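You operate a simulated robot arm through the tools that you are given. There is no shell and no other tool. Be economical: measure what you need, move in short steps, check, and stop when the job is done.

Carry out the task below with a simulated robot arm. There is one attempt and no reset: what you move stays moved.

JOB
Fetch the blue-handled brush and stand it on the tester end of the near bench. Fetch the clean fan from the grey mat and set it on the grey plate. Put the small blue fan on top of the gold heat sink. Fetch the small orange fan and set it on top of the black-finned heat sink. Fetch the green battery and stand it on the red tray on the tester end of the near bench. Fetch the can from the tester end of the near bench and set it on the wide white module. Put the teal adapter on the tester end of the near bench away on the top of the low table. Fetch the grey can and stand it on the wide black module. Open the sinks drawer, fetch the green can and stand it in the inside of the sinks drawer, then shut the drawer. Take the orange relay and leave it on the wide grey module. Take the green tray from the relay end of the short bench and leave it on the good tray. Any order will do. Set down upright: blue-handled brush, green battery, can, teal adapter, grey can, green can.

It is judged by the outcome, as a careful person would: the job done as asked, and still so three seconds after it is handed in. It fails if anything else is knocked over, pushed out of place, dropped, spilled or broken.

ROBOT AND FRAMES
A 7-joint arm with a two-finger parallel gripper on a trunk, on a base that drives. Base frame: it is fixed to the floor where the robot stands at the start and does not move with it; the origin is under the middle of the robot, x ahead of it, y to its left, z up. Units: m, degrees, N and s.
With the tool pointing down near the work surface it reaches from about 0.34 to 0.76 m from the robot's upright axis, wherever it stands. Its first joint turns from -115.0 to 115.0 degrees. Places, roughly: black-finned heat sink (10x7x5 cm) [0.3, -0.5, 0.7]; blue-handled brush (4x4x16 cm) [0.5, -0.2, 0.8]; can [-1.75, 0.75, 0.75]; clean fan (8x8x3 cm) [-1.3, 0.2, 0.7]; gold heat sink (14x15x3 cm) [-0.6, 2.9, 0.9]; good tray [-0.75, 3, 0.75]; green battery [-1.75, 1, 0.75]; green can [-1.5, 0.5, 0.75]; green tray [-3.5, -0.25, 0.75]; grey can [-1.5, 0.5, 0.75]; grey plate (15x14x2 cm) [0.1, 2.9, 0.9]; inside of the sinks drawer [-1, 3.1, 0.6]; orange relay [-3.5, -0.5, 0.75]; red tray [-1.75, 1.25, 0.75]; sinks drawer [-1, 3, 0.6]; small blue fan (6x6x3 cm) [-1.4, 1.2, 0.8]; small orange fan (6x6x3 cm) [-1.5, 1.2, 0.8]; teal adapter (4x4x8 cm) [-1.8, 0.8, 0.8]; tester end of the near bench [-1.6, 0.9, 0.7]; top of the low table [-1.5, -4.6, 0.5]; wide black module [-1.75, 3, 0.75]; wide grey module [-1.75, 3, 0.75]; wide white module [-1.75, 0.5, 0.75]. Payload 3.91 kg.
Tool frame: the origin (TCP) lies between the finger pads and is the grasp point; the fingertips stand 0.03 m ahead of it; z points along the fingers, y is the line along which they close. Largest opening 0.11 m; finger width 0.02, thickness 0.01; the body of the gripper, 0.048 by 0.112 m, starts 0.055 m behind the TCP.
Orientation is told as [roll, pitch, yaw] about the base's x, y, z axes, in that order, counted from this pose: with the fingers straight down and closing along the base's y, the tool's x points along the base's -x, its y along +y and its z along -z.

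CONTROLS
- The arm moves only by the tool servo_tool. Its argument "deltas" is one flat list of numbers, 6 for each row, row after row: the shift along the base's x, y, z in units of 500 mm (1.0 is 500 mm), then the turn, a rotation vector about the base's x, y, z in units of 60 degrees (1.0 is 60 degrees). In form: [dx, dy, dz, wx, wy, wz, dx, dy, dz, wx, wy, wz, ...]. A call has 1 to 12 rows; each row is the pose to reach, as a shift and turn from the pose commanded when the call began. "grip" is the opening, from 0 (shut) to 1 (fully open), set as the call begins (left out, the last holds). A call with a number of a shift or a turn outside -1 to 1 is refused whole. Each row takes 0.2 s and may step no farther than 0.05 m and 8.6 degrees from the row before; otherwise, or with a gripper value out of range, the whole call is refused. A pose out of reach is approached as far as the arm can. The call stops where the force on the tool passes 40 N (or 10 N more than at its start, if that is more) or the arm is blocked; 0.2 s more then pass. The fingers move at their own pace (about 0.108 m/s each) and stop on an object; they squeeze with about 32 N. The grip force told is the motor's: it shows also when the fingers shut on nothing. Time passes only in rows, and 0.2 s behind the last, so rows that repeat a pose let the fingers close. The reply holds the time, the measured pose of the TCP, the force on the tool along the base axes, the opening and the grip force, in the units named above and with some noise, with the torque about the TCP (base axes, N m) and any sound that the robot's microphone picked up, and new pictures: "show" is both (left out), scene, wrist or none.
- Cameras (640 x 400 px; columns grow to the right, rows downward): "scene" is now at [-0.0101, 0.0858, 1.5375]; the picture's right is [-0.79, -0.61, 0.00], its down [-0.42, 0.54, -0.73] and it looks along [0.45, -0.58, -0.68] (base axes); focal length 281 px, centre (320, 200). "wrist" rides on the gripper at [0.072, 0.017, -0.103] in the tool frame; the picture's right is [-0.23, 0.97, 0.00], its down [-0.76, -0.18, -0.62] and it looks along [-0.61, -0.14, 0.78] (tool axes); focal length 222 px, centre (320, 200).
- lift_body(by): slides the trunk up (or, below 0, down) by that many m; the arm and the scene camera ride with it, the base frame stays. It gives what a move gives, with no picture.
- drive_base(legs): drives the robot by 1 to 6 legs, each [ahead, turn to the left] in m and degrees, along the robot's own axes; the way and the turn of a leg run together, so that a leg with both is an arc; at most 1.5 m and 180 degrees a leg. The arm and the cameras ride along, it lands a little off, and it stops where it bumps. It gives what a move gives, and a new picture of the scene camera.
- aim_head(pan, tilt): turns the head with the scene camera to pan (to the left, within 155 degrees either way) and tilt (down, from -29 to 69), counted from straight ahead of the robot. It gives what a move gives, and a new picture of the scene camera.
- probe_pixels(camera, pixels): for up to 12 pixels [column, row] of the newest picture of that camera ("zoom" is the newest enlarged one), the place [x, y, z] in the base frame of the surface seen there, good to about 0.002 m. No time passes.
- enlarge(camera, box): a new picture of the part [left, top, right, bottom] of that camera's present view, enlarged. No time passes.
- sign_off(): hands the job in; it is judged then, once.

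Go step by step. Measure first, check grasps and placings, and put right what went wrong. The budget is 378 turns and 360 pictures, counting those below and the enlarged ones. Unless the task says otherwise, let go and move clear before handing in, and close with one line.

The tools are called after "Emit:" by a JSON object that holds its "name" and its "arguments". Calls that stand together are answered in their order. servo_tool: Moves the arm, as the interface text tells. Its arguments: {"type":"object","properties":{"deltas":{"type":"array"},"grip":{"type":"number"},"show":{"type":"string","enum":["both","scene","wrist","none"]}},"required":["deltas"]} The other tools are called the same way: lift_body (by) slides the trunk up or down; drive_base (legs) drives the base; aim_head (pan, tilt) turns the head that bears the scene camera; probe_pixels (camera, pixels) gives the place of the surface under pixels of a picture; enlarge (camera, box) takes an enlarged picture of a part of a camera's view; sign_off () hands the job in.

At the start:

```text
clock: 0.0
tcp_pos: [0.3088, -0.356, 1.0474]
orientation: [-0.1, 0.0, -0.1]
ft_force: [0.6, -0.2, -0.9]
ft_torque: [-0.02, -0.01, 0.01]
finger_gap: 0.1096
gripper_force: 0.0
trunk travel left (down, up): [-0.65, 0.34]
robot x, y, heading: [-0.0017, 0.0027, 0.0]
head pan, tilt: [-52.1, 43.1]
```

scene: 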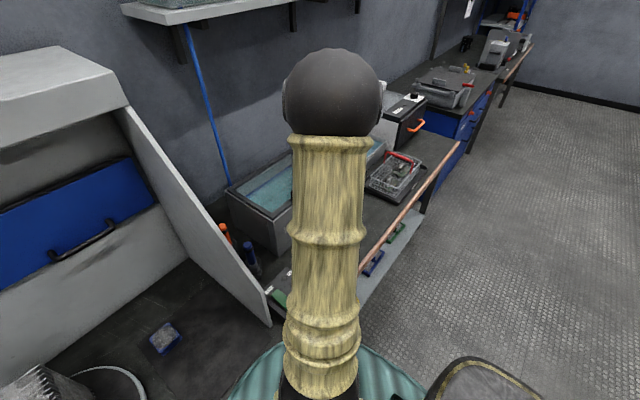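
wrist: 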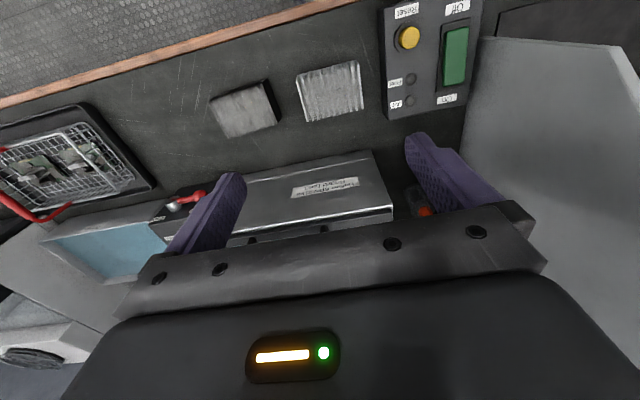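

The arm blocks the middle of the scene view, and the wrist picture shows a bench with sinks. I'll look around with the head first.

Emit:
{"name": "aim_head", "arguments": {"pan": 0, "tilt": 35}}

Emit:
{"name": "aim_head", "arguments": {"pan": -100, "tilt": 30}}

Emit:
{"name": "aim_head", "arguments": {"pan": -150, "tilt": 25}}

Emit:
{"name": "aim_head", "arguments": {"pan": 150, "tilt": 25}}

Emit:
{"name": "aim_head", "arguments": {"pan": 90, "tilt": 25}}

```text
clock: 1.2
tcp_pos: [0.308, -0.3561, 1.0473]
orientation: [-0.1, -0.1, 0.1]
ft_force: [-0.2, -0.1, -0.7]
ft_torque: [0.01, -0.01, 0.0]
finger_gap: 0.11
gripper_force: 0.0
trunk travel left (down, up): [-0.65, 0.34]
robot x, y, heading: [0.0001, -0.0007, -0.2]
head pan, tilt: [0.0, 35.0]
```

scene: 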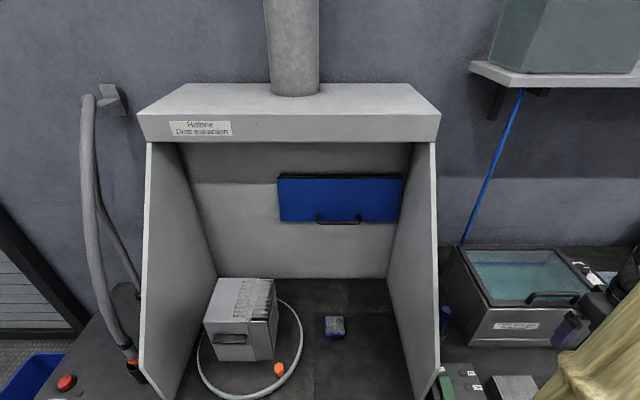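

```text
clock: 3.0
tcp_pos: [0.3089, -0.3558, 1.0477]
orientation: [0.0, -0.1, 0.0]
ft_force: [0.3, 0.0, 0.4]
ft_torque: [0.0, 0.0, 0.0]
finger_gap: 0.11
gripper_force: 0.0
trunk travel left (down, up): [-0.65, 0.34]
robot x, y, heading: [-0.0007, -0.0024, -0.1]
head pan, tilt: [-100.0, 30.0]
```

scene: 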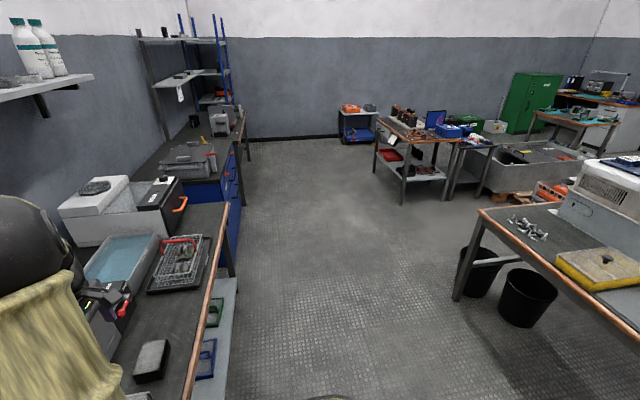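

```text
clock: 4.2
tcp_pos: [0.309, -0.3551, 1.0472]
orientation: [0.0, 0.0, -0.1]
ft_force: [-0.5, -0.3, 0.4]
ft_torque: [0.02, -0.02, -0.02]
finger_gap: 0.1101
gripper_force: 0.1
trunk travel left (down, up): [-0.65, 0.34]
robot x, y, heading: [0.0009, -0.0019, 0.1]
head pan, tilt: [-150.0, 25.0]
```

scene: 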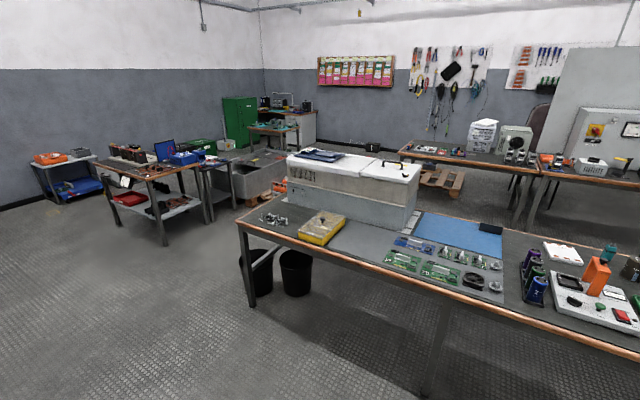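

```text
clock: 8.2
tcp_pos: [0.3074, -0.3558, 1.0474]
orientation: [0.0, 0.0, 0.0]
ft_force: [-0.1, 0.2, 0.1]
ft_torque: [0.01, 0.01, 0.03]
finger_gap: 0.1098
gripper_force: 0.0
trunk travel left (down, up): [-0.65, 0.34]
robot x, y, heading: [-0.0006, -0.0038, -0.2]
head pan, tilt: [150.0, 25.0]
```

scene: 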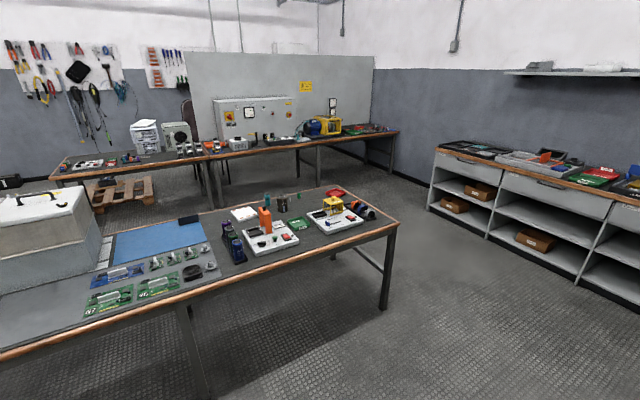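

```text
clock: 9.5
tcp_pos: [0.3088, -0.3563, 1.0476]
orientation: [0.0, 0.0, 0.0]
ft_force: [-0.1, -0.1, 0.6]
ft_torque: [0.01, -0.03, -0.01]
finger_gap: 0.1101
gripper_force: 0.1
trunk travel left (down, up): [-0.65, 0.34]
robot x, y, heading: [-0.0016, 0.0002, -0.1]
head pan, tilt: [90.0, 25.0]
```

scene: 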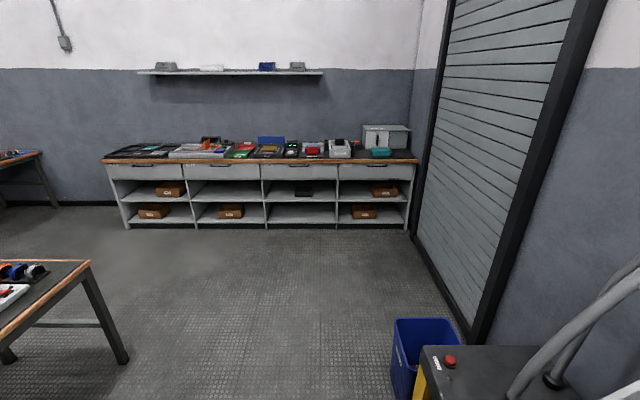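

The room has several benches. I'll start close by and look at the brush and the black-finned sink area.

Emit:
{"name": "aim_head", "arguments": {"pan": -30, "tilt": 50}}

Emit:
{"name": "enlarge", "arguments": {"camera": "scene", "box": [120, 100, 440, 300]}}

Emit:
{"name": "enlarge", "arguments": {"camera": "wrist", "box": [160, 0, 560, 250]}}

```text
clock: 11.5
tcp_pos: [0.308, -0.3567, 1.0477]
orientation: [-0.1, 0.1, 0.0]
ft_force: [-0.5, 0.4, 0.1]
ft_torque: [0.0, 0.01, 0.03]
finger_gap: 0.11
gripper_force: 0.1
trunk travel left (down, up): [-0.65, 0.34]
robot x, y, heading: [0.003, -0.003, -0.2]
head pan, tilt: [-30.0, 50.0]
```

scene: 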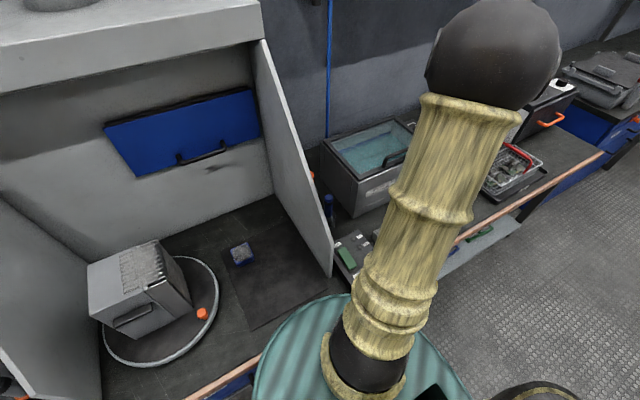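

```text
2.00 times, centred on (280, 200) of scene
```

zoom: 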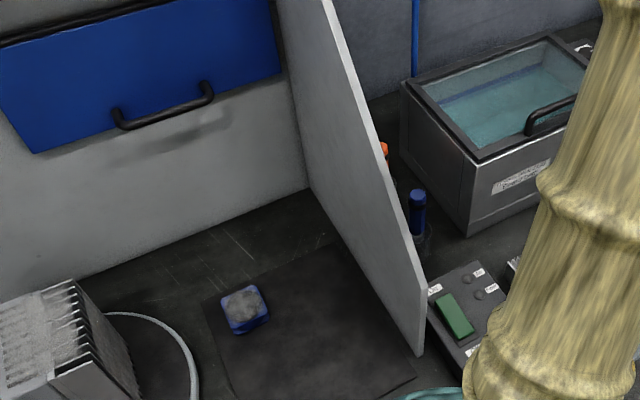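

```text
1.60 times, centred on (360, 125) of wrist
```

zoom: 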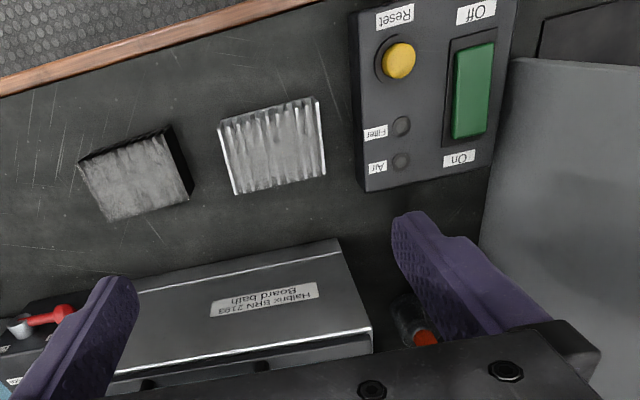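

Emit:
{"name": "probe_pixels", "arguments": {"camera": "scene", "pixels": [[328, 197], [328, 205], [329, 217], [330, 222], [311, 177], [329, 240], [345, 160], [368, 215], [275, 90]]}}

Emit:
{"name": "probe_pixels", "arguments": {"camera": "wrist", "pixels": [[210, 100], [268, 82], [275, 110], [222, 136], [245, 110], [330, 90], [425, 210], [300, 74], [355, 60], [363, 108], [312, 120]]}}

```text
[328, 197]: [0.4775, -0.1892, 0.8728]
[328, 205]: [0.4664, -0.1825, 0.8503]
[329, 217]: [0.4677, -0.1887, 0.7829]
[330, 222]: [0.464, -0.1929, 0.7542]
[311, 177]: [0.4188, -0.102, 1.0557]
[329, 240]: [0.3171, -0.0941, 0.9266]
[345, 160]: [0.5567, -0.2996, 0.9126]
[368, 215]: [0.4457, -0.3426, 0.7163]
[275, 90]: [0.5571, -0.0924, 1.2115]
```

```text
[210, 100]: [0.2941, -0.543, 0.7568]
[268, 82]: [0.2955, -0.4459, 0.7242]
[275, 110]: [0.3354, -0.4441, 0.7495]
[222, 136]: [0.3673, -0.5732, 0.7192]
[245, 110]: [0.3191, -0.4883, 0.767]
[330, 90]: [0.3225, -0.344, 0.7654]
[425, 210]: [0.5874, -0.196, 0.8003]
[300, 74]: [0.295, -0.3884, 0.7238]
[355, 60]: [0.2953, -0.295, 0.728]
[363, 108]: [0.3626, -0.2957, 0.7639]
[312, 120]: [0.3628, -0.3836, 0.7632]
```

The blue brush stands at about (0.47, -0.19), with its top at z 0.875 beside the hood wall. I'll drive to face it away from the wall.

Emit:
{"name": "drive_base", "arguments": {"legs": [[0, -90], [0.35, 0], [0, 90]]}}

```text
clock: 16.6
tcp_pos: [-0.3517, -0.3632, 1.0473]
orientation: [0.0, 0.0, -89.3]
ft_force: [-0.1, 0.5, 0.2]
ft_torque: [-0.01, -0.01, 0.01]
finger_gap: 0.11
gripper_force: 0.0
trunk travel left (down, up): [-0.65, 0.34]
robot x, y, heading: [0.0003, -0.0484, -88.3]
head pan, tilt: [-30.0, 50.0]
stopped in leg 2: the robot was blocked; the commanded pose is now the measured one
```

scene: 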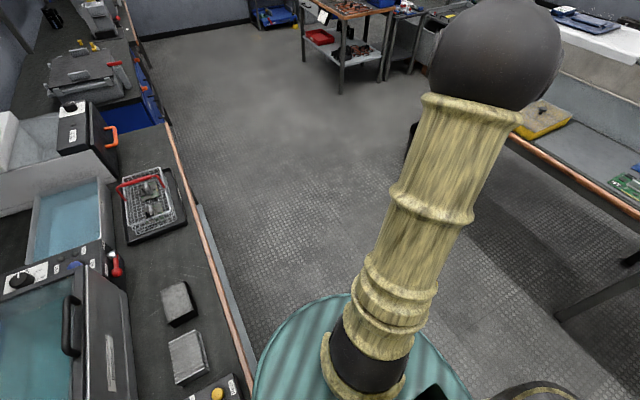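

The robot bumped the bench on the left while facing -y. I'll probe the bench edge to size up the clearances.

Emit:
{"name": "probe_pixels", "arguments": {"camera": "scene", "pixels": [[250, 355], [215, 265], [202, 215], [225, 320], [167, 130], [185, 355], [180, 300]]}}

Emit:
{"name": "enlarge", "arguments": {"camera": "scene", "box": [120, 240, 280, 400]}}

```text
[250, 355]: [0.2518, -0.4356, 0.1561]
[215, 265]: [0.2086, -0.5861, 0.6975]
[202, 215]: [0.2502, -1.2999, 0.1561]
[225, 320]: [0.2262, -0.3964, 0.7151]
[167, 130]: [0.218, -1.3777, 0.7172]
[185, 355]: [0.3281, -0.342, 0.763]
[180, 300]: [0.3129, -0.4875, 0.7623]
```

```text
2.50 times, centred on (200, 320) of scene
```

zoom: 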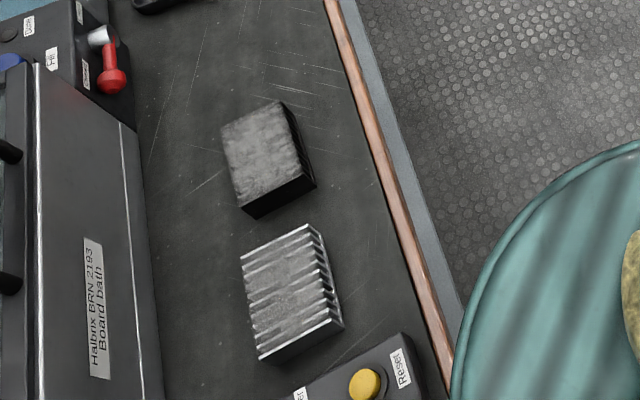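

Emit:
{"name": "drive_base", "arguments": {"legs": [[0, -30], [0.28, 0], [0, 118]]}}

```text
clock: 19.2
tcp_pos: [-0.45, -0.1225, 1.0476]
orientation: [0.1, -0.2, -119.3]
ft_force: [-0.4, -0.1, -0.5]
ft_torque: [-0.01, 0.0, -0.02]
finger_gap: 0.1099
gripper_force: 0.0
trunk travel left (down, up): [-0.65, 0.34]
robot x, y, heading: [0.0122, -0.0281, -109.5]
head pan, tilt: [-30.0, 50.0]
stopped in leg 2: the robot was blocked; the commanded pose is now the measured one
```

scene: 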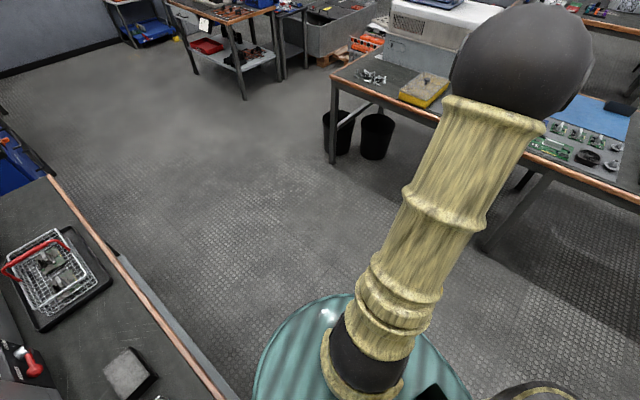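

Emit:
{"name": "drive_base", "arguments": {"legs": [[0, -70], [0.25, 0], [0, 90], [0.3, 0], [0, 90], [0.1, 0]]}}

```text
clock: 20.9
tcp_pos: [-0.4484, 0.022, 1.0469]
orientation: [0.2, 0.0, -135.4]
ft_force: [0.0, -0.4, 0.1]
ft_torque: [0.03, 0.0, 0.02]
finger_gap: 0.1098
gripper_force: 0.1
trunk travel left (down, up): [-0.65, 0.34]
robot x, y, heading: [0.0161, -0.0144, -114.1]
head pan, tilt: [-30.0, 50.0]
stopped in leg 1: the robot was blocked; the commanded pose is now the measured one
```

scene: 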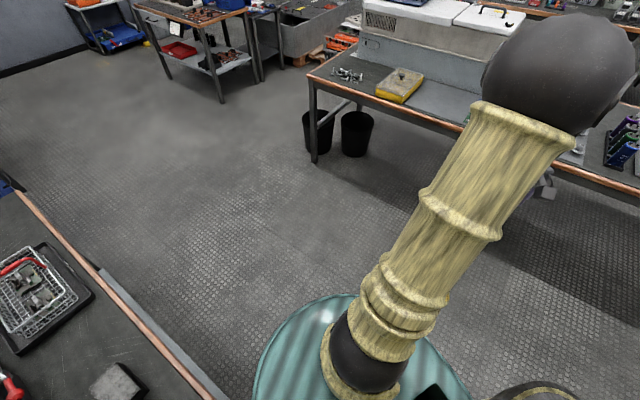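

Emit:
{"name": "drive_base", "arguments": {"legs": [[0, 114], [-0.25, 0]]}}

```text
clock: 23.0
tcp_pos: [-0.424, -0.1697, 1.047]
orientation: [0.1, -0.1, -111.8]
ft_force: [0.1, 0.1, -0.4]
ft_torque: [-0.03, -0.02, 0.0]
finger_gap: 0.11
gripper_force: 0.0
trunk travel left (down, up): [-0.65, 0.34]
robot x, y, heading: [0.0156, -0.0135, -91.6]
head pan, tilt: [-30.0, 50.0]
stopped in leg 1: the robot was blocked; the commanded pose is now the measured one
```

scene: 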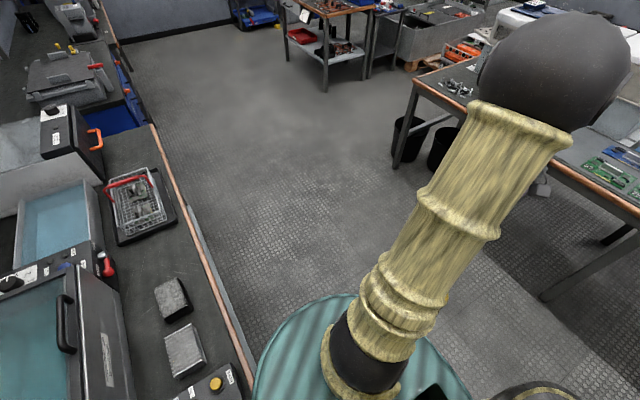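

Emit:
{"name": "drive_base", "arguments": {"legs": [[0, -10], [0.15, 0]]}}

Emit:
{"name": "aim_head", "arguments": {"pan": 90, "tilt": 69}}

```text
clock: 25.0
tcp_pos: [-0.4538, -0.1391, 1.0478]
orientation: [0.2, -0.1, -121.5]
ft_force: [-0.1, -0.2, 0.1]
ft_torque: [-0.01, 0.04, 0.03]
finger_gap: 0.1102
gripper_force: 0.1
trunk travel left (down, up): [-0.65, 0.34]
robot x, y, heading: [0.0033, -0.0568, -99.3]
head pan, tilt: [-30.0, 50.0]
stopped in leg 2: the robot was blocked; the commanded pose is now the measured one
```

scene: 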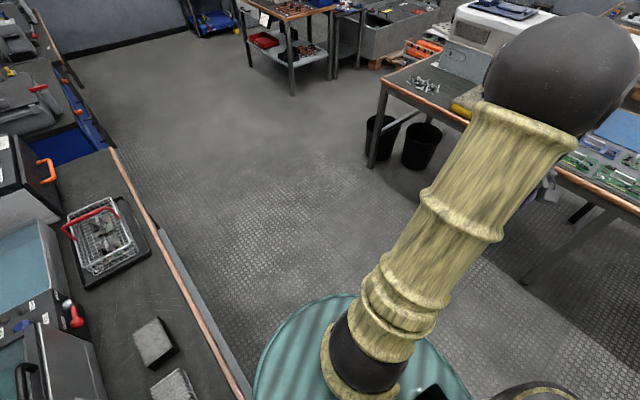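

```text
clock: 27.0
tcp_pos: [-0.4539, -0.1402, 1.0476]
orientation: [0.1, 0.0, -121.4]
ft_force: [-0.2, 0.4, -0.1]
ft_torque: [-0.01, 0.0, -0.02]
finger_gap: 0.1102
gripper_force: 0.1
trunk travel left (down, up): [-0.65, 0.34]
robot x, y, heading: [0.0049, -0.0574, -99.1]
head pan, tilt: [90.0, 68.8]
```

scene: 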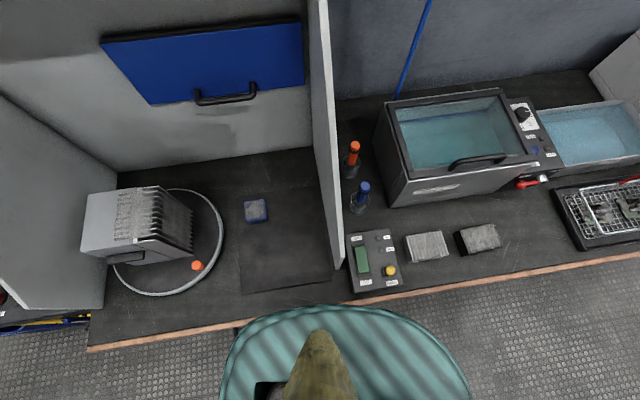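

Forward motion is blocked at the same y each time, probably by the shelf side under the bench. I'll back up a little, turn to heading 0, and reverse out.

Emit:
{"name": "drive_base", "arguments": {"legs": [[0, 9], [-0.08, 0], [0, 90], [-0.25, 0]]}}

```text
clock: 28.2
tcp_pos: [-0.439, -0.2047, 1.0476]
orientation: [0.2, 0.0, -113.2]
ft_force: [0.2, 0.0, -0.4]
ft_torque: [0.0, 0.0, -0.01]
finger_gap: 0.1099
gripper_force: 0.1
trunk travel left (down, up): [-0.65, 0.34]
robot x, y, heading: [0.0025, -0.0563, -90.9]
head pan, tilt: [90.0, 68.8]
stopped in leg 1: the robot was blocked; the commanded pose is now the measured one
```

scene: 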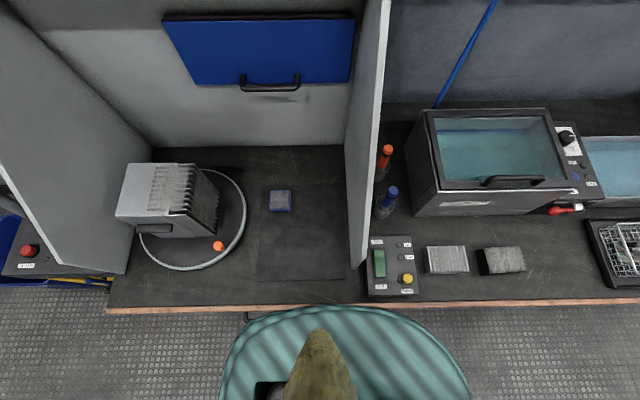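

Emit:
{"name": "drive_base", "arguments": {"legs": [[-0.08, 0], [0, 90], [-0.25, 0]]}}

```text
clock: 34.4
tcp_pos: [-0.0976, -0.4129, 1.0473]
orientation: [0.1, 0.0, -23.5]
ft_force: [-0.2, 0.4, -0.9]
ft_torque: [0.01, -0.04, 0.03]
finger_gap: 0.11
gripper_force: 0.0
trunk travel left (down, up): [-0.65, 0.34]
robot x, y, heading: [-0.2395, 0.0279, -1.0]
head pan, tilt: [90.0, 68.8]
```

scene: 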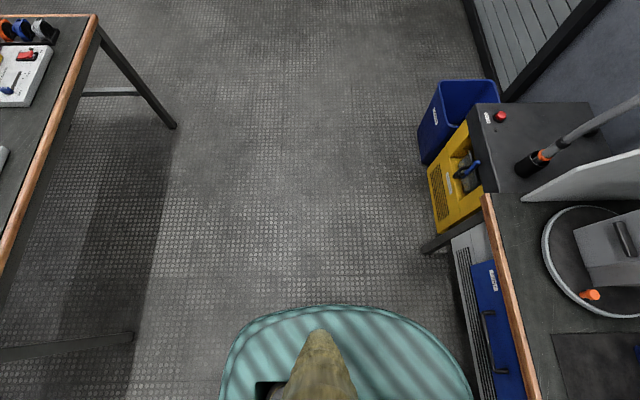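

Now free at x = -0.24. I'll drive to y ≈ -0.4 and face the bench.

Emit:
{"name": "drive_base", "arguments": {"legs": [[0, -89], [0.4, 0], [0, 90], [0.1, 0]]}}

Emit:
{"name": "aim_head", "arguments": {"pan": 10, "tilt": 50}}

```text
clock: 45.2
tcp_pos: [0.0283, -0.8054, 1.048]
orientation: [0.1, -0.1, -21.1]
ft_force: [0.3, -0.6, 0.6]
ft_torque: [0.0, 0.04, -0.01]
finger_gap: 0.11
gripper_force: 0.0
trunk travel left (down, up): [-0.65, 0.34]
robot x, y, heading: [-0.1358, -0.3697, 1.1]
head pan, tilt: [90.0, 68.8]
```

scene: 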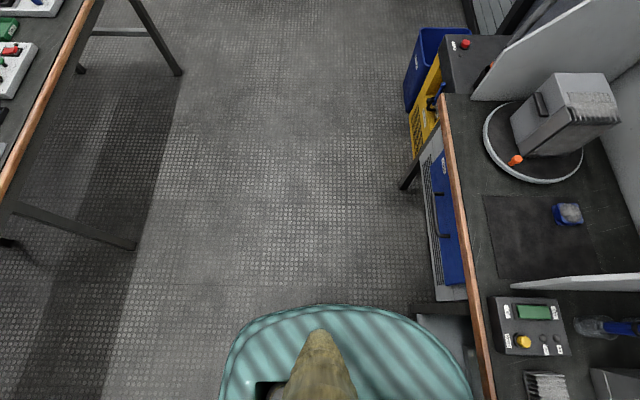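

```text
clock: 46.8
tcp_pos: [0.0291, -0.8061, 1.0477]
orientation: [0.1, -0.1, -21.0]
ft_force: [0.1, 0.5, -0.7]
ft_torque: [0.03, 0.01, -0.01]
finger_gap: 0.1098
gripper_force: 0.0
trunk travel left (down, up): [-0.65, 0.34]
robot x, y, heading: [-0.1347, -0.3691, 1.2]
head pan, tilt: [10.0, 50.0]
```

scene: 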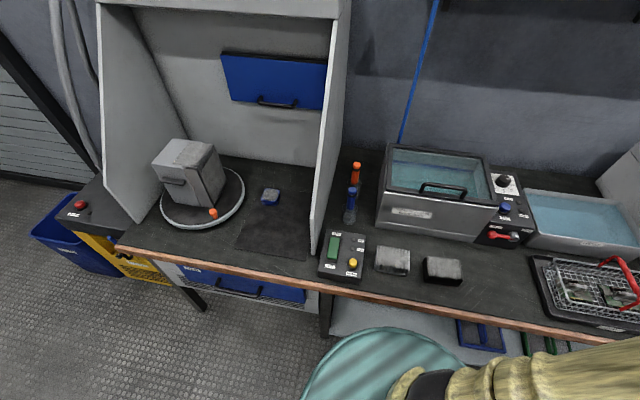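

Emit:
{"name": "enlarge", "arguments": {"camera": "scene", "box": [310, 140, 410, 240]}}

Emit:
{"name": "probe_pixels", "arguments": {"camera": "scene", "pixels": [[352, 190], [351, 200], [349, 213], [349, 221], [356, 165], [354, 178], [384, 190], [335, 150], [395, 262], [444, 268], [380, 221]]}}

```text
4.00 times, centred on (360, 190) of scene
```

zoom: 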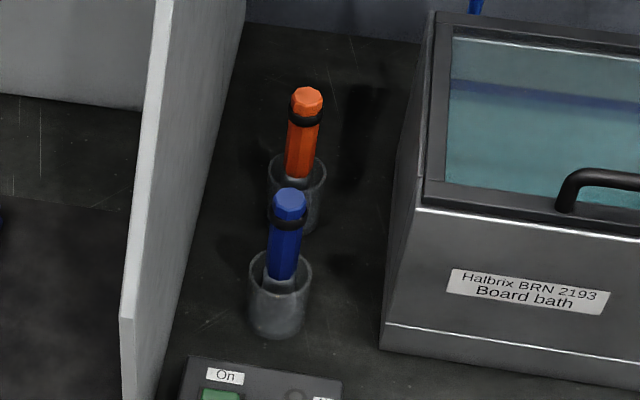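

```text
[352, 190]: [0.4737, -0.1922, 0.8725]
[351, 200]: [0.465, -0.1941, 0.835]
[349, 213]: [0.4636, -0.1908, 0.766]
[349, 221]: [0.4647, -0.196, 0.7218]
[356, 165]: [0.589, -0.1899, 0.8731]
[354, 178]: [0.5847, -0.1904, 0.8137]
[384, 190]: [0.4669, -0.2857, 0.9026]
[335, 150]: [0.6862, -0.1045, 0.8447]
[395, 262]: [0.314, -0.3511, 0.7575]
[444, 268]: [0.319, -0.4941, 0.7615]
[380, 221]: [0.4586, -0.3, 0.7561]
```

The brush stands at (0.475, -0.192) with its top at z 0.873 and seems to end in a grey cup-like base. I'll move the tool above it.

Emit:
{"name": "servo_tool", "arguments": {"deltas": [0.056, 0.077, 0, 0, 0, 0.03, 0.112, 0.154, 0, 0, 0, 0.06, 0.168, 0.231, 0, 0, 0, 0.09, 0.224, 0.308, 0, 0, 0, 0.12, 0.28, 0.385, 0, 0, 0, 0.15, 0.336, 0.462, 0, 0, 0, 0.18, 0.392, 0.539, 0, 0, 0, 0.21, 0.448, 0.616, 0, 0, 0, 0.24, 0.504, 0.693, 0, 0, 0, 0.27, 0.56, 0.77, 0, 0, 0, 0.3, 0.616, 0.847, 0, 0, 0, 0.33, 0.672, 0.924, 0, 0, 0, 0.35], "show": "none"}}

```text
clock: 49.4
tcp_pos: [0.3634, -0.3426, 1.0469]
orientation: [0.1, 0.1, 0.0]
ft_force: [0.1, 0.1, -0.8]
ft_torque: [-0.02, 0.05, 0.0]
finger_gap: 0.11
gripper_force: 0.0
trunk travel left (down, up): [-0.65, 0.34]
robot x, y, heading: [-0.1302, -0.3762, 1.0]
head pan, tilt: [10.0, 50.0]
```

Emit:
{"name": "servo_tool", "arguments": {"deltas": [0.056, 0.075, 0, 0, 0, 0, 0.112, 0.15, 0, 0, 0, 0, 0.168, 0.226, 0, 0, 0, 0, 0.225, 0.301, 0, 0, 0, 0, 0.225, 0.301, -0.1, 0, 0, 0, 0.225, 0.301, -0.18, 0, 0, 0], "grip": 0.6}}

```text
clock: 50.8
tcp_pos: [0.4793, -0.1936, 0.9552]
orientation: [0.2, -0.1, 0.0]
ft_force: [-0.5, 0.5, -0.4]
ft_torque: [-0.01, -0.01, 0.0]
finger_gap: 0.0659
gripper_force: 0.2
trunk travel left (down, up): [-0.65, 0.34]
robot x, y, heading: [-0.1321, -0.3708, 1.2]
head pan, tilt: [10.0, 50.0]
```

scene: 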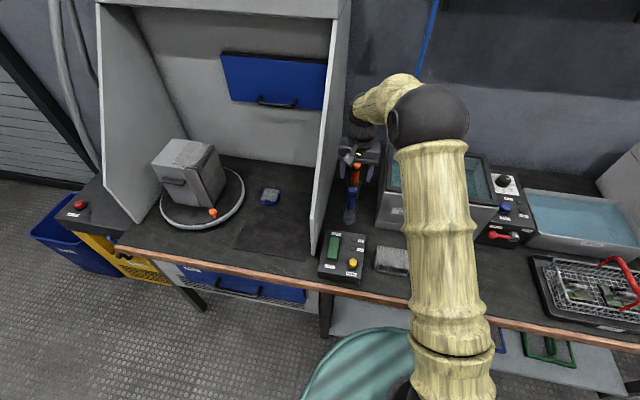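
wrist: 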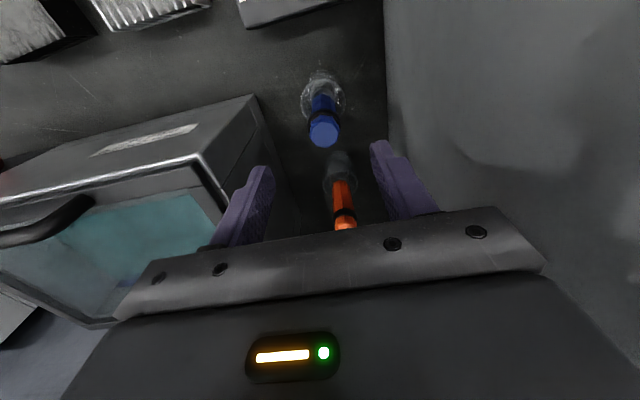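

Emit:
{"name": "probe_pixels", "arguments": {"camera": "wrist", "pixels": [[324, 132], [324, 108], [312, 95], [322, 78], [342, 223], [338, 165]]}}

Emit:
{"name": "enlarge", "arguments": {"camera": "wrist", "box": [260, 40, 420, 240]}}

```text
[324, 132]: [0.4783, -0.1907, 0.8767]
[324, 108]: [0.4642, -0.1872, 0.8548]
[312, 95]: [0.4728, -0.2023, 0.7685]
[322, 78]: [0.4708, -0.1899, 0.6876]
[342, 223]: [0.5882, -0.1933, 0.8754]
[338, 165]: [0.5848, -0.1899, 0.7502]
```

```text
2.00 times, centred on (340, 140) of wrist
```

zoom: 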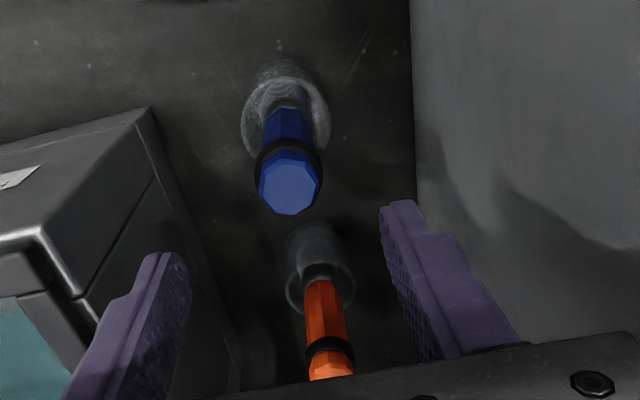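

Emit:
{"name": "servo_tool", "arguments": {"deltas": [-0.004, 0.005, -0.08, 0, 0, 0, -0.004, 0.005, -0.16, 0, 0, 0, -0.004, 0.005, -0.234, 0, 0, 0], "show": "wrist"}}

Emit:
{"name": "servo_tool", "arguments": {"deltas": [0, 0, 0, 0, 0, 0, 0, 0, 0, 0, 0, 0, 0, 0, 0, 0, 0, 0], "grip": 0.05, "show": "none"}}

```text
clock: 51.6
tcp_pos: [0.4729, -0.19, 0.8373]
orientation: [0.0, 0.0, 0.0]
ft_force: [-0.3, 0.7, 0.6]
ft_torque: [0.01, 0.03, 0.01]
finger_gap: 0.0659
gripper_force: 0.1
trunk travel left (down, up): [-0.65, 0.34]
robot x, y, heading: [-0.1366, -0.3693, 1.3]
head pan, tilt: [10.0, 50.0]
```

wrist: 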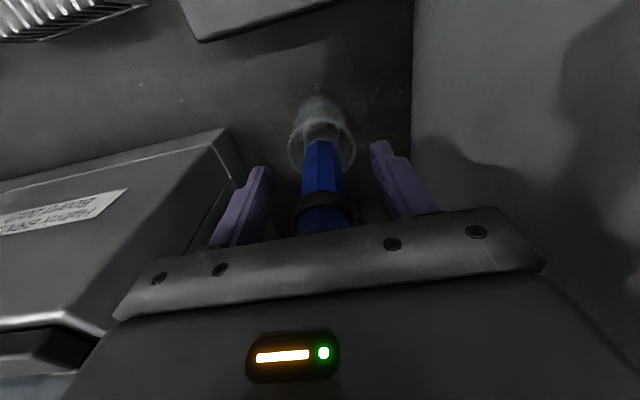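

```text
clock: 52.4
tcp_pos: [0.4733, -0.1901, 0.8388]
orientation: [0.1, 0.0, 0.0]
ft_force: [0.0, -0.4, -0.7]
ft_torque: [-0.02, 0.02, 0.05]
finger_gap: 0.0303
gripper_force: 32.4
trunk travel left (down, up): [-0.65, 0.34]
robot x, y, heading: [-0.1338, -0.3701, 1.1]
head pan, tilt: [10.0, 50.0]
```

Gripped at a 0.030 gap. I'll lift straight up and check what comes with it.

Emit:
{"name": "servo_tool", "arguments": {"deltas": [0, 0, 0.1, 0, 0, 0, 0, 0, 0.2, 0, 0, 0, 0, 0, 0.3, 0, 0, 0, 0, 0, 0.4, 0, 0, 0, 0, 0, 0.46, 0, 0, 0]}}

```text
clock: 53.6
tcp_pos: [0.4752, -0.1916, 1.071]
orientation: [0.1, -0.1, -0.1]
ft_force: [0.0, -0.3, -0.5]
ft_torque: [0.01, 0.02, 0.01]
finger_gap: 0.0301
gripper_force: 31.7
trunk travel left (down, up): [-0.65, 0.34]
robot x, y, heading: [-0.1339, -0.3683, 1.3]
head pan, tilt: [10.0, 50.0]
```

scene: 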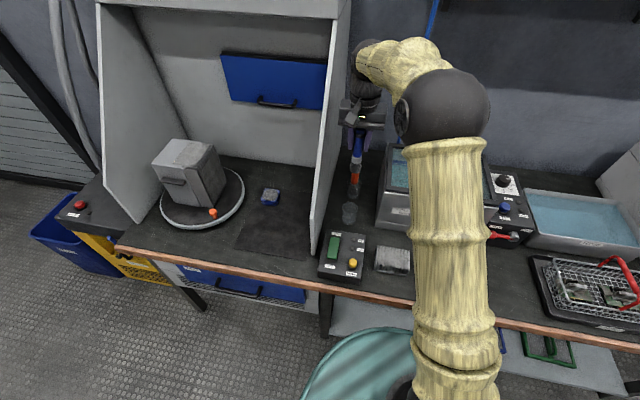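
wrist: 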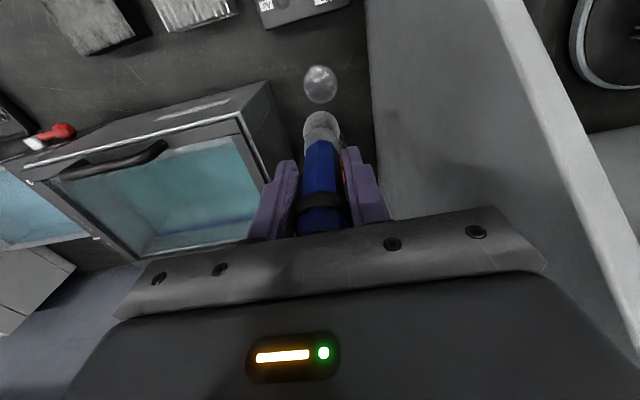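

The brush came free of its cup, as wanted. I'll tuck it in and back off, then turn to the near bench.

Emit:
{"name": "servo_tool", "arguments": {"deltas": [-0.09, -0.04, 0.05, 0, 0, 0, -0.18, -0.08, 0.1, 0, 0, 0, -0.27, -0.14, 0.1, 0, 0, 0, -0.35, -0.18, 0.1, 0, 0, 0, -0.4, -0.24, 0.1, 0, 0, 0, -0.45, -0.3, 0.1, 0, 0, 0, -0.47, -0.36, 0.1, 0, 0, 0], "show": "none"}}

Emit:
{"name": "drive_base", "arguments": {"legs": [[-0.3, 0], [0, 120]]}}

Emit:
{"name": "aim_head", "arguments": {"pan": 30, "tilt": 35}}

```text
refused: row 1 steps farther than a row can; nothing moved
```

```text
clock: 60.6
tcp_pos: [-0.8902, 0.068, 1.0681]
orientation: [0.1, 0.0, 118.9]
ft_force: [0.1, -0.9, -0.1]
ft_torque: [-0.01, -0.01, -0.02]
finger_gap: 0.0303
gripper_force: 31.9
trunk travel left (down, up): [-0.65, 0.34]
robot x, y, heading: [-0.4342, -0.3758, 120.3]
head pan, tilt: [10.0, 50.0]
```

scene: 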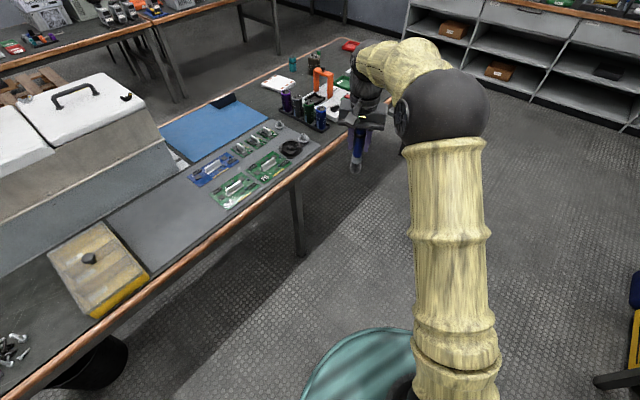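

```text
clock: 61.4
tcp_pos: [-0.89, 0.0682, 1.07]
orientation: [0.0, 0.0, 118.9]
ft_force: [-0.7, -0.8, -0.6]
ft_torque: [0.05, 0.04, 0.01]
finger_gap: 0.0301
gripper_force: 32.4
trunk travel left (down, up): [-0.65, 0.34]
robot x, y, heading: [-0.4347, -0.3813, 120.2]
head pan, tilt: [30.0, 35.0]
```

scene: 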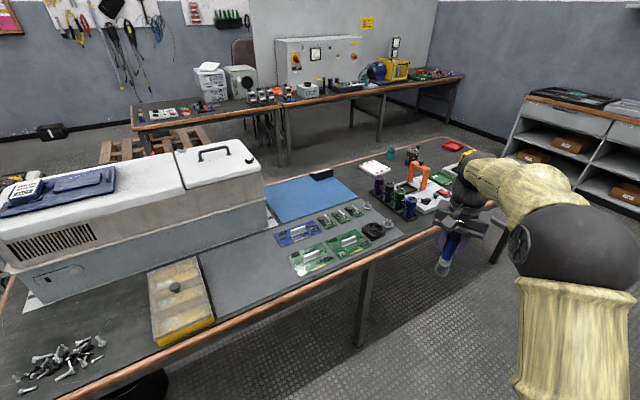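

Nothing was hit even though the arm move was refused. I'll probe the bench edge and the contents of the tester end.

Emit:
{"name": "probe_pixels", "arguments": {"camera": "scene", "pixels": [[370, 266], [434, 231], [470, 145], [375, 168], [290, 110], [455, 80]]}}

Emit:
{"name": "enlarge", "arguments": {"camera": "scene", "box": [340, 130, 500, 240]}}

```text
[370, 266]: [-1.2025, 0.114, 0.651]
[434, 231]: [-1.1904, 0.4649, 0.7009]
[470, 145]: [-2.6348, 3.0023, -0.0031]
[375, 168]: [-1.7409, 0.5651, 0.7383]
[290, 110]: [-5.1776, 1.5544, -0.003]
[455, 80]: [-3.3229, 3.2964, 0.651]
```

```text
3.64 times, centred on (420, 185) of scene
```

zoom: 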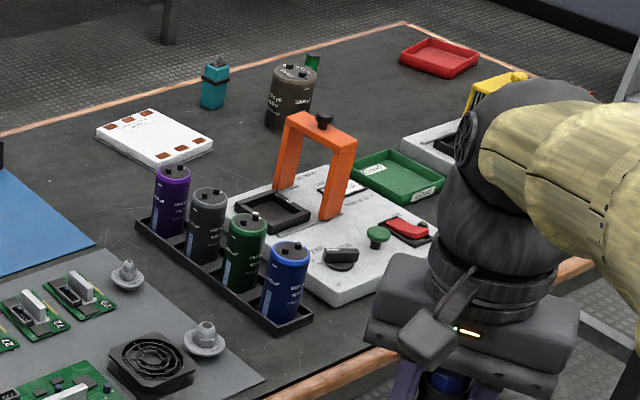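

Emit:
{"name": "servo_tool", "arguments": {"deltas": [0.085, -0.034, 0.02, 0, 0, 0, 0.17, -0.068, 0.04, 0, 0, 0, 0.255, -0.102, 0.06, 0, 0, 0, 0.34, -0.136, 0.08, 0, 0, 0, 0.425, -0.17, 0.1, 0, 0, 0, 0.51, -0.204, 0.12, 0, 0, 0], "show": "none"}}

```text
clock: 62.8
tcp_pos: [-0.6353, -0.0336, 1.126]
orientation: [0.2, -0.1, 118.9]
ft_force: [-0.8, -0.6, -1.4]
ft_torque: [-0.04, 0.02, 0.01]
finger_gap: 0.0303
gripper_force: 31.6
trunk travel left (down, up): [-0.65, 0.34]
robot x, y, heading: [-0.4359, -0.3768, 120.2]
head pan, tilt: [30.0, 35.0]
```

Emit:
{"name": "drive_base", "arguments": {"legs": [[0, -12.3], [1.2, 0], [0, 72]]}}

Emit:
{"name": "aim_head", "arguments": {"pan": 20, "tilt": 40}}

```text
clock: 72.9
tcp_pos: [-1.2097, 0.7742, 1.1271]
orientation: [0.1, 0.0, 179.6]
ft_force: [0.7, -0.2, -0.3]
ft_torque: [0.01, 0.02, -0.01]
finger_gap: 0.0303
gripper_force: 32.2
trunk travel left (down, up): [-0.65, 0.34]
robot x, y, heading: [-0.8134, 0.78, -179.0]
head pan, tilt: [30.0, 35.0]
```

scene: 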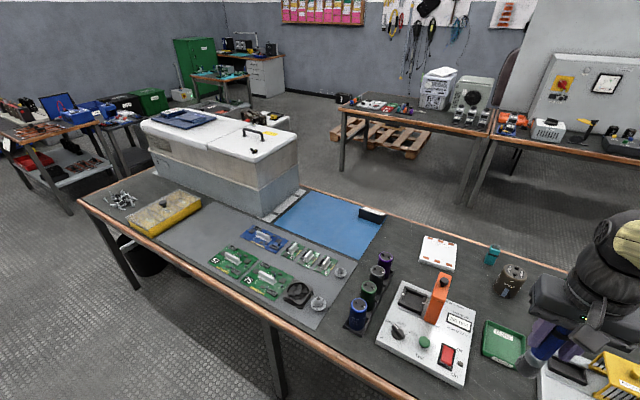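

```text
clock: 73.6
tcp_pos: [-1.2088, 0.7737, 1.1263]
orientation: [0.1, 0.0, 179.6]
ft_force: [0.3, -0.1, -0.9]
ft_torque: [0.01, -0.03, 0.0]
finger_gap: 0.03
gripper_force: 32.1
trunk travel left (down, up): [-0.65, 0.34]
robot x, y, heading: [-0.8082, 0.78, -178.9]
head pan, tilt: [20.0, 40.0]
```

scene: 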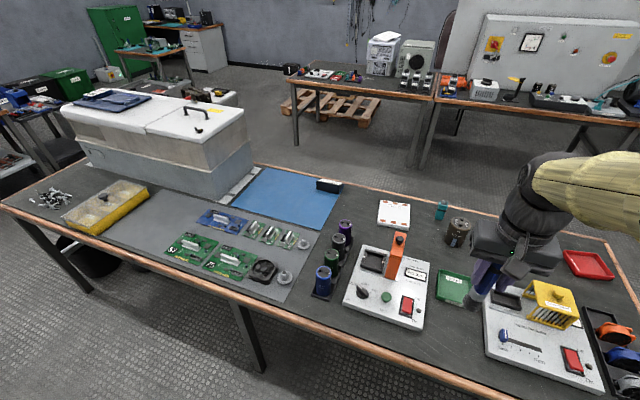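

Emit:
{"name": "enlarge", "arguments": {"camera": "scene", "box": [300, 170, 480, 330]}}

Emit:
{"name": "aim_head", "arguments": {"pan": -20, "tilt": 50}}

```text
2.50 times, centred on (390, 250) of scene
```

zoom: 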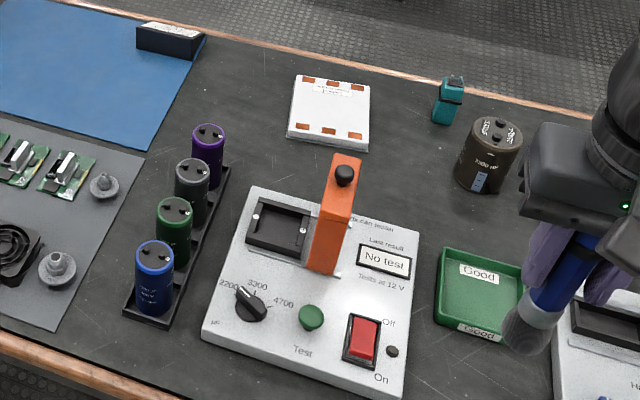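

```text
clock: 74.7
tcp_pos: [-1.2089, 0.7742, 1.1265]
orientation: [0.1, 0.0, 179.6]
ft_force: [-0.5, 0.6, -1.1]
ft_torque: [-0.04, 0.0, 0.01]
finger_gap: 0.0303
gripper_force: 31.8
trunk travel left (down, up): [-0.65, 0.34]
robot x, y, heading: [-0.8104, 0.779, -179.1]
head pan, tilt: [-20.0, 50.0]
```

scene: 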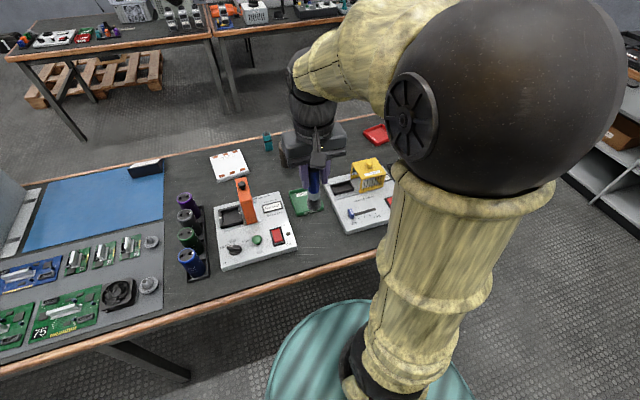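

Emit:
{"name": "probe_pixels", "arguments": {"camera": "scene", "pixels": [[211, 158], [241, 150], [249, 169], [219, 180], [267, 135], [268, 149], [186, 200], [192, 248], [218, 200], [223, 268], [180, 175], [220, 145]]}}

```text
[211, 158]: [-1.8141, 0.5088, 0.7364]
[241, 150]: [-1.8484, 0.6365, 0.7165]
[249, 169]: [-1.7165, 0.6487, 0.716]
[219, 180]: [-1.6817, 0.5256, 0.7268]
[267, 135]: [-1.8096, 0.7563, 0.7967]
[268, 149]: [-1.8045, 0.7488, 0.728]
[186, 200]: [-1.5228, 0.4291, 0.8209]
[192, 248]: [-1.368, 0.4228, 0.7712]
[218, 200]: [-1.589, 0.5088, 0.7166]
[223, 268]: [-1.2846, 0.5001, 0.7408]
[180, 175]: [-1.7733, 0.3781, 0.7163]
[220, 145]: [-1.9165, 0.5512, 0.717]
```

Emit:
{"name": "servo_tool", "arguments": {"deltas": [-0.09, 0.01, 0, 0, 0, 0, -0.18, 0.02, 0, 0, 0, 0, -0.27, 0.03, 0, 0, 0, 0, -0.36, 0.04, 0, 0, 0, 0]}}

```text
clock: 75.7
tcp_pos: [-1.3886, 0.7931, 1.1258]
orientation: [0.3, 0.1, 179.7]
ft_force: [0.1, 0.1, -0.2]
ft_torque: [-0.01, 0.01, -0.03]
finger_gap: 0.0301
gripper_force: 32.0
trunk travel left (down, up): [-0.65, 0.34]
robot x, y, heading: [-0.8096, 0.7781, -178.8]
head pan, tilt: [-20.0, 50.0]
```

scene: 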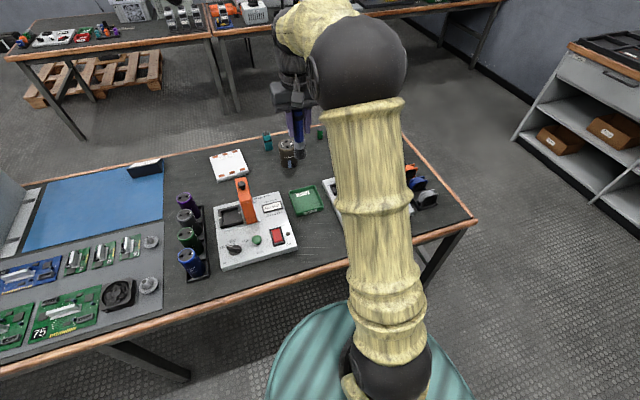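
wrist: 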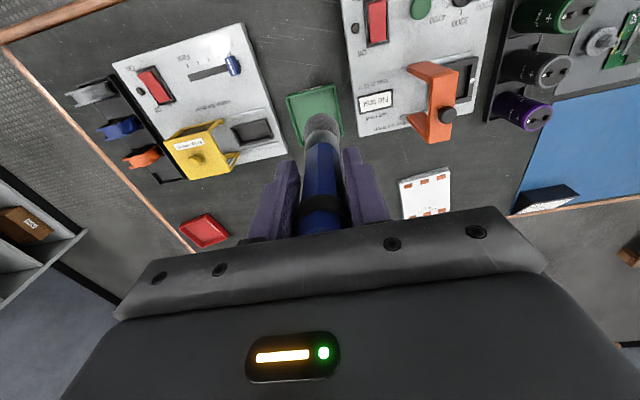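

Emit:
{"name": "probe_pixels", "arguments": {"camera": "wrist", "pixels": [[300, 50], [262, 60], [340, 50], [300, 15], [290, 95], [335, 85], [360, 130], [285, 155], [205, 230], [380, 165], [230, 200], [80, 10]]}}

```text
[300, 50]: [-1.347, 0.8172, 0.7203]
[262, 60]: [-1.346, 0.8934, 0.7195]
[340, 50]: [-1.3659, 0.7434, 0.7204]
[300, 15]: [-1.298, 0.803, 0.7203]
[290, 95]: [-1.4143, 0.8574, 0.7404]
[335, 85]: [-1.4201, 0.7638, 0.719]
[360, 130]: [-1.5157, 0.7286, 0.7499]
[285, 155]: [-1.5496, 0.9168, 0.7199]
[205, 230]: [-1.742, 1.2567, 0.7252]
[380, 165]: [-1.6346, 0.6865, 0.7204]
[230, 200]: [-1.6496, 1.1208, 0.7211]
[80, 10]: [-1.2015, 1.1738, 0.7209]
```

Emit:
{"name": "servo_tool", "arguments": {"deltas": [0.088, 0.022, 0, 0, 0, 0, 0.177, 0.044, 0, 0, 0, 0, 0.177, 0.044, -0.1, 0, 0, 0, 0.177, 0.044, -0.2, 0, 0, 0, 0.177, 0.044, -0.3, 0, 0, 0, 0.177, 0.044, -0.4, 0, 0, 0, 0.177, 0.044, -0.48, 0, 0, 0, 0.177, 0.044, -0.54, 0, 0, 0]}}

```text
clock: 77.5
tcp_pos: [-1.3008, 0.8165, 0.857]
orientation: [0.3, -0.1, 179.6]
ft_force: [0.9, 1.1, -0.7]
ft_torque: [-0.01, -0.02, -0.02]
finger_gap: 0.0299
gripper_force: 31.8
trunk travel left (down, up): [-0.65, 0.34]
robot x, y, heading: [-0.8116, 0.7796, -178.8]
head pan, tilt: [-20.0, 50.0]
```

scene: 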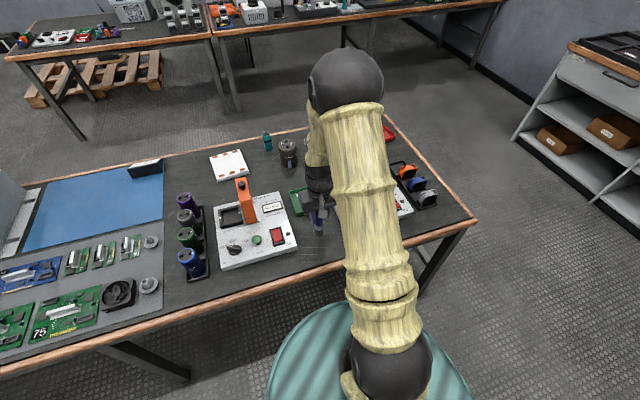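
wrist: 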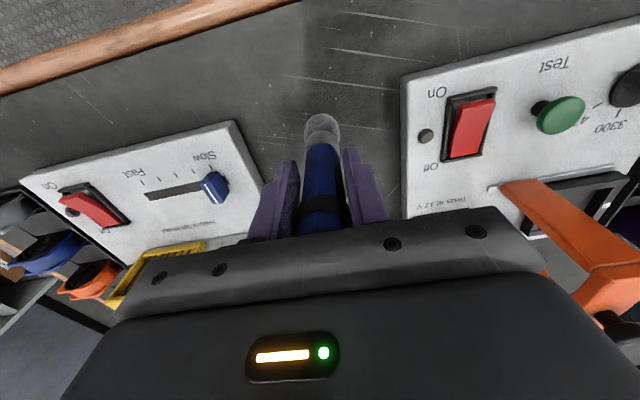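

Emit:
{"name": "servo_tool", "arguments": {"deltas": [0, 0, -0.016, 0, 0, 0, 0, 0, -0.032, 0, 0, 0], "show": "none"}}

Emit:
{"name": "servo_tool", "arguments": {"deltas": [0, 0, -0.004, 0, 0, 0, 0, 0, -0.004, 0, 0, 0], "show": "none"}}

Emit:
{"name": "servo_tool", "arguments": {"deltas": [0, 0, -0.004, 0, 0, 0, 0, 0, -0.004, 0, 0, 0], "show": "wrist"}}

```text
clock: 78.1
tcp_pos: [-1.3008, 0.8155, 0.84]
orientation: [0.1, 0.0, 179.5]
ft_force: [0.1, -0.2, 0.3]
ft_torque: [0.03, -0.01, -0.03]
finger_gap: 0.0301
gripper_force: 32.1
trunk travel left (down, up): [-0.65, 0.34]
robot x, y, heading: [-0.8126, 0.7788, -178.8]
head pan, tilt: [-20.0, 50.0]
```

```text
clock: 78.7
tcp_pos: [-1.3002, 0.8161, 0.8386]
orientation: [0.1, -0.1, 179.7]
ft_force: [0.0, -0.4, -0.7]
ft_torque: [-0.01, -0.04, -0.01]
finger_gap: 0.0299
gripper_force: 31.9
trunk travel left (down, up): [-0.65, 0.34]
robot x, y, heading: [-0.8078, 0.7784, -178.8]
head pan, tilt: [-20.0, 50.0]
```

```text
clock: 79.3
tcp_pos: [-1.2998, 0.8149, 0.8369]
orientation: [0.1, 0.0, 179.7]
ft_force: [-1.2, 0.0, -0.6]
ft_torque: [0.0, -0.02, 0.0]
finger_gap: 0.0302
gripper_force: 32.1
trunk travel left (down, up): [-0.65, 0.34]
robot x, y, heading: [-0.8106, 0.7772, -179.2]
head pan, tilt: [-20.0, 50.0]
```

wrist: 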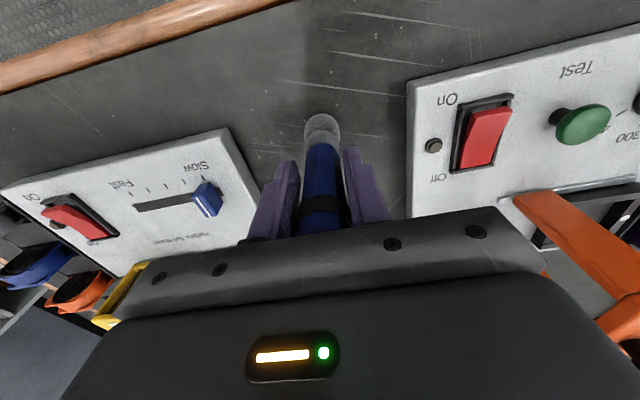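

Emit:
{"name": "servo_tool", "arguments": {"deltas": [0, 0, -0.004, 0, 0, 0, 0, 0, -0.004, 0, 0, 0], "show": "none"}}

Emit:
{"name": "servo_tool", "arguments": {"deltas": [0, 0, -0.004, 0, 0, 0, 0, 0, -0.004, 0, 0, 0], "show": "none"}}

Emit:
{"name": "enlarge", "arguments": {"camera": "scene", "box": [270, 140, 390, 260]}}

```text
clock: 79.9
tcp_pos: [-1.3008, 0.8149, 0.8341]
orientation: [0.0, -0.1, 179.5]
ft_force: [0.2, -0.2, 0.0]
ft_torque: [-0.02, -0.04, -0.01]
finger_gap: 0.0301
gripper_force: 32.4
trunk travel left (down, up): [-0.65, 0.34]
robot x, y, heading: [-0.8115, 0.7788, -178.6]
head pan, tilt: [-20.0, 50.0]
```

```text
clock: 80.5
tcp_pos: [-1.2998, 0.8157, 0.8342]
orientation: [0.2, -0.2, 179.6]
ft_force: [2.5, 0.8, 16.7]
ft_torque: [0.07, -0.09, 0.03]
finger_gap: 0.0301
gripper_force: 31.9
trunk travel left (down, up): [-0.65, 0.34]
robot x, y, heading: [-0.8148, 0.7775, -178.9]
head pan, tilt: [-20.0, 50.0]
```

```text
3.33 times, centred on (330, 200) of scene
```

zoom: 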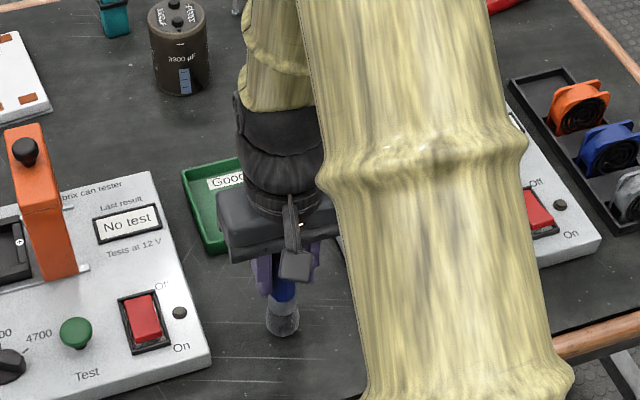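

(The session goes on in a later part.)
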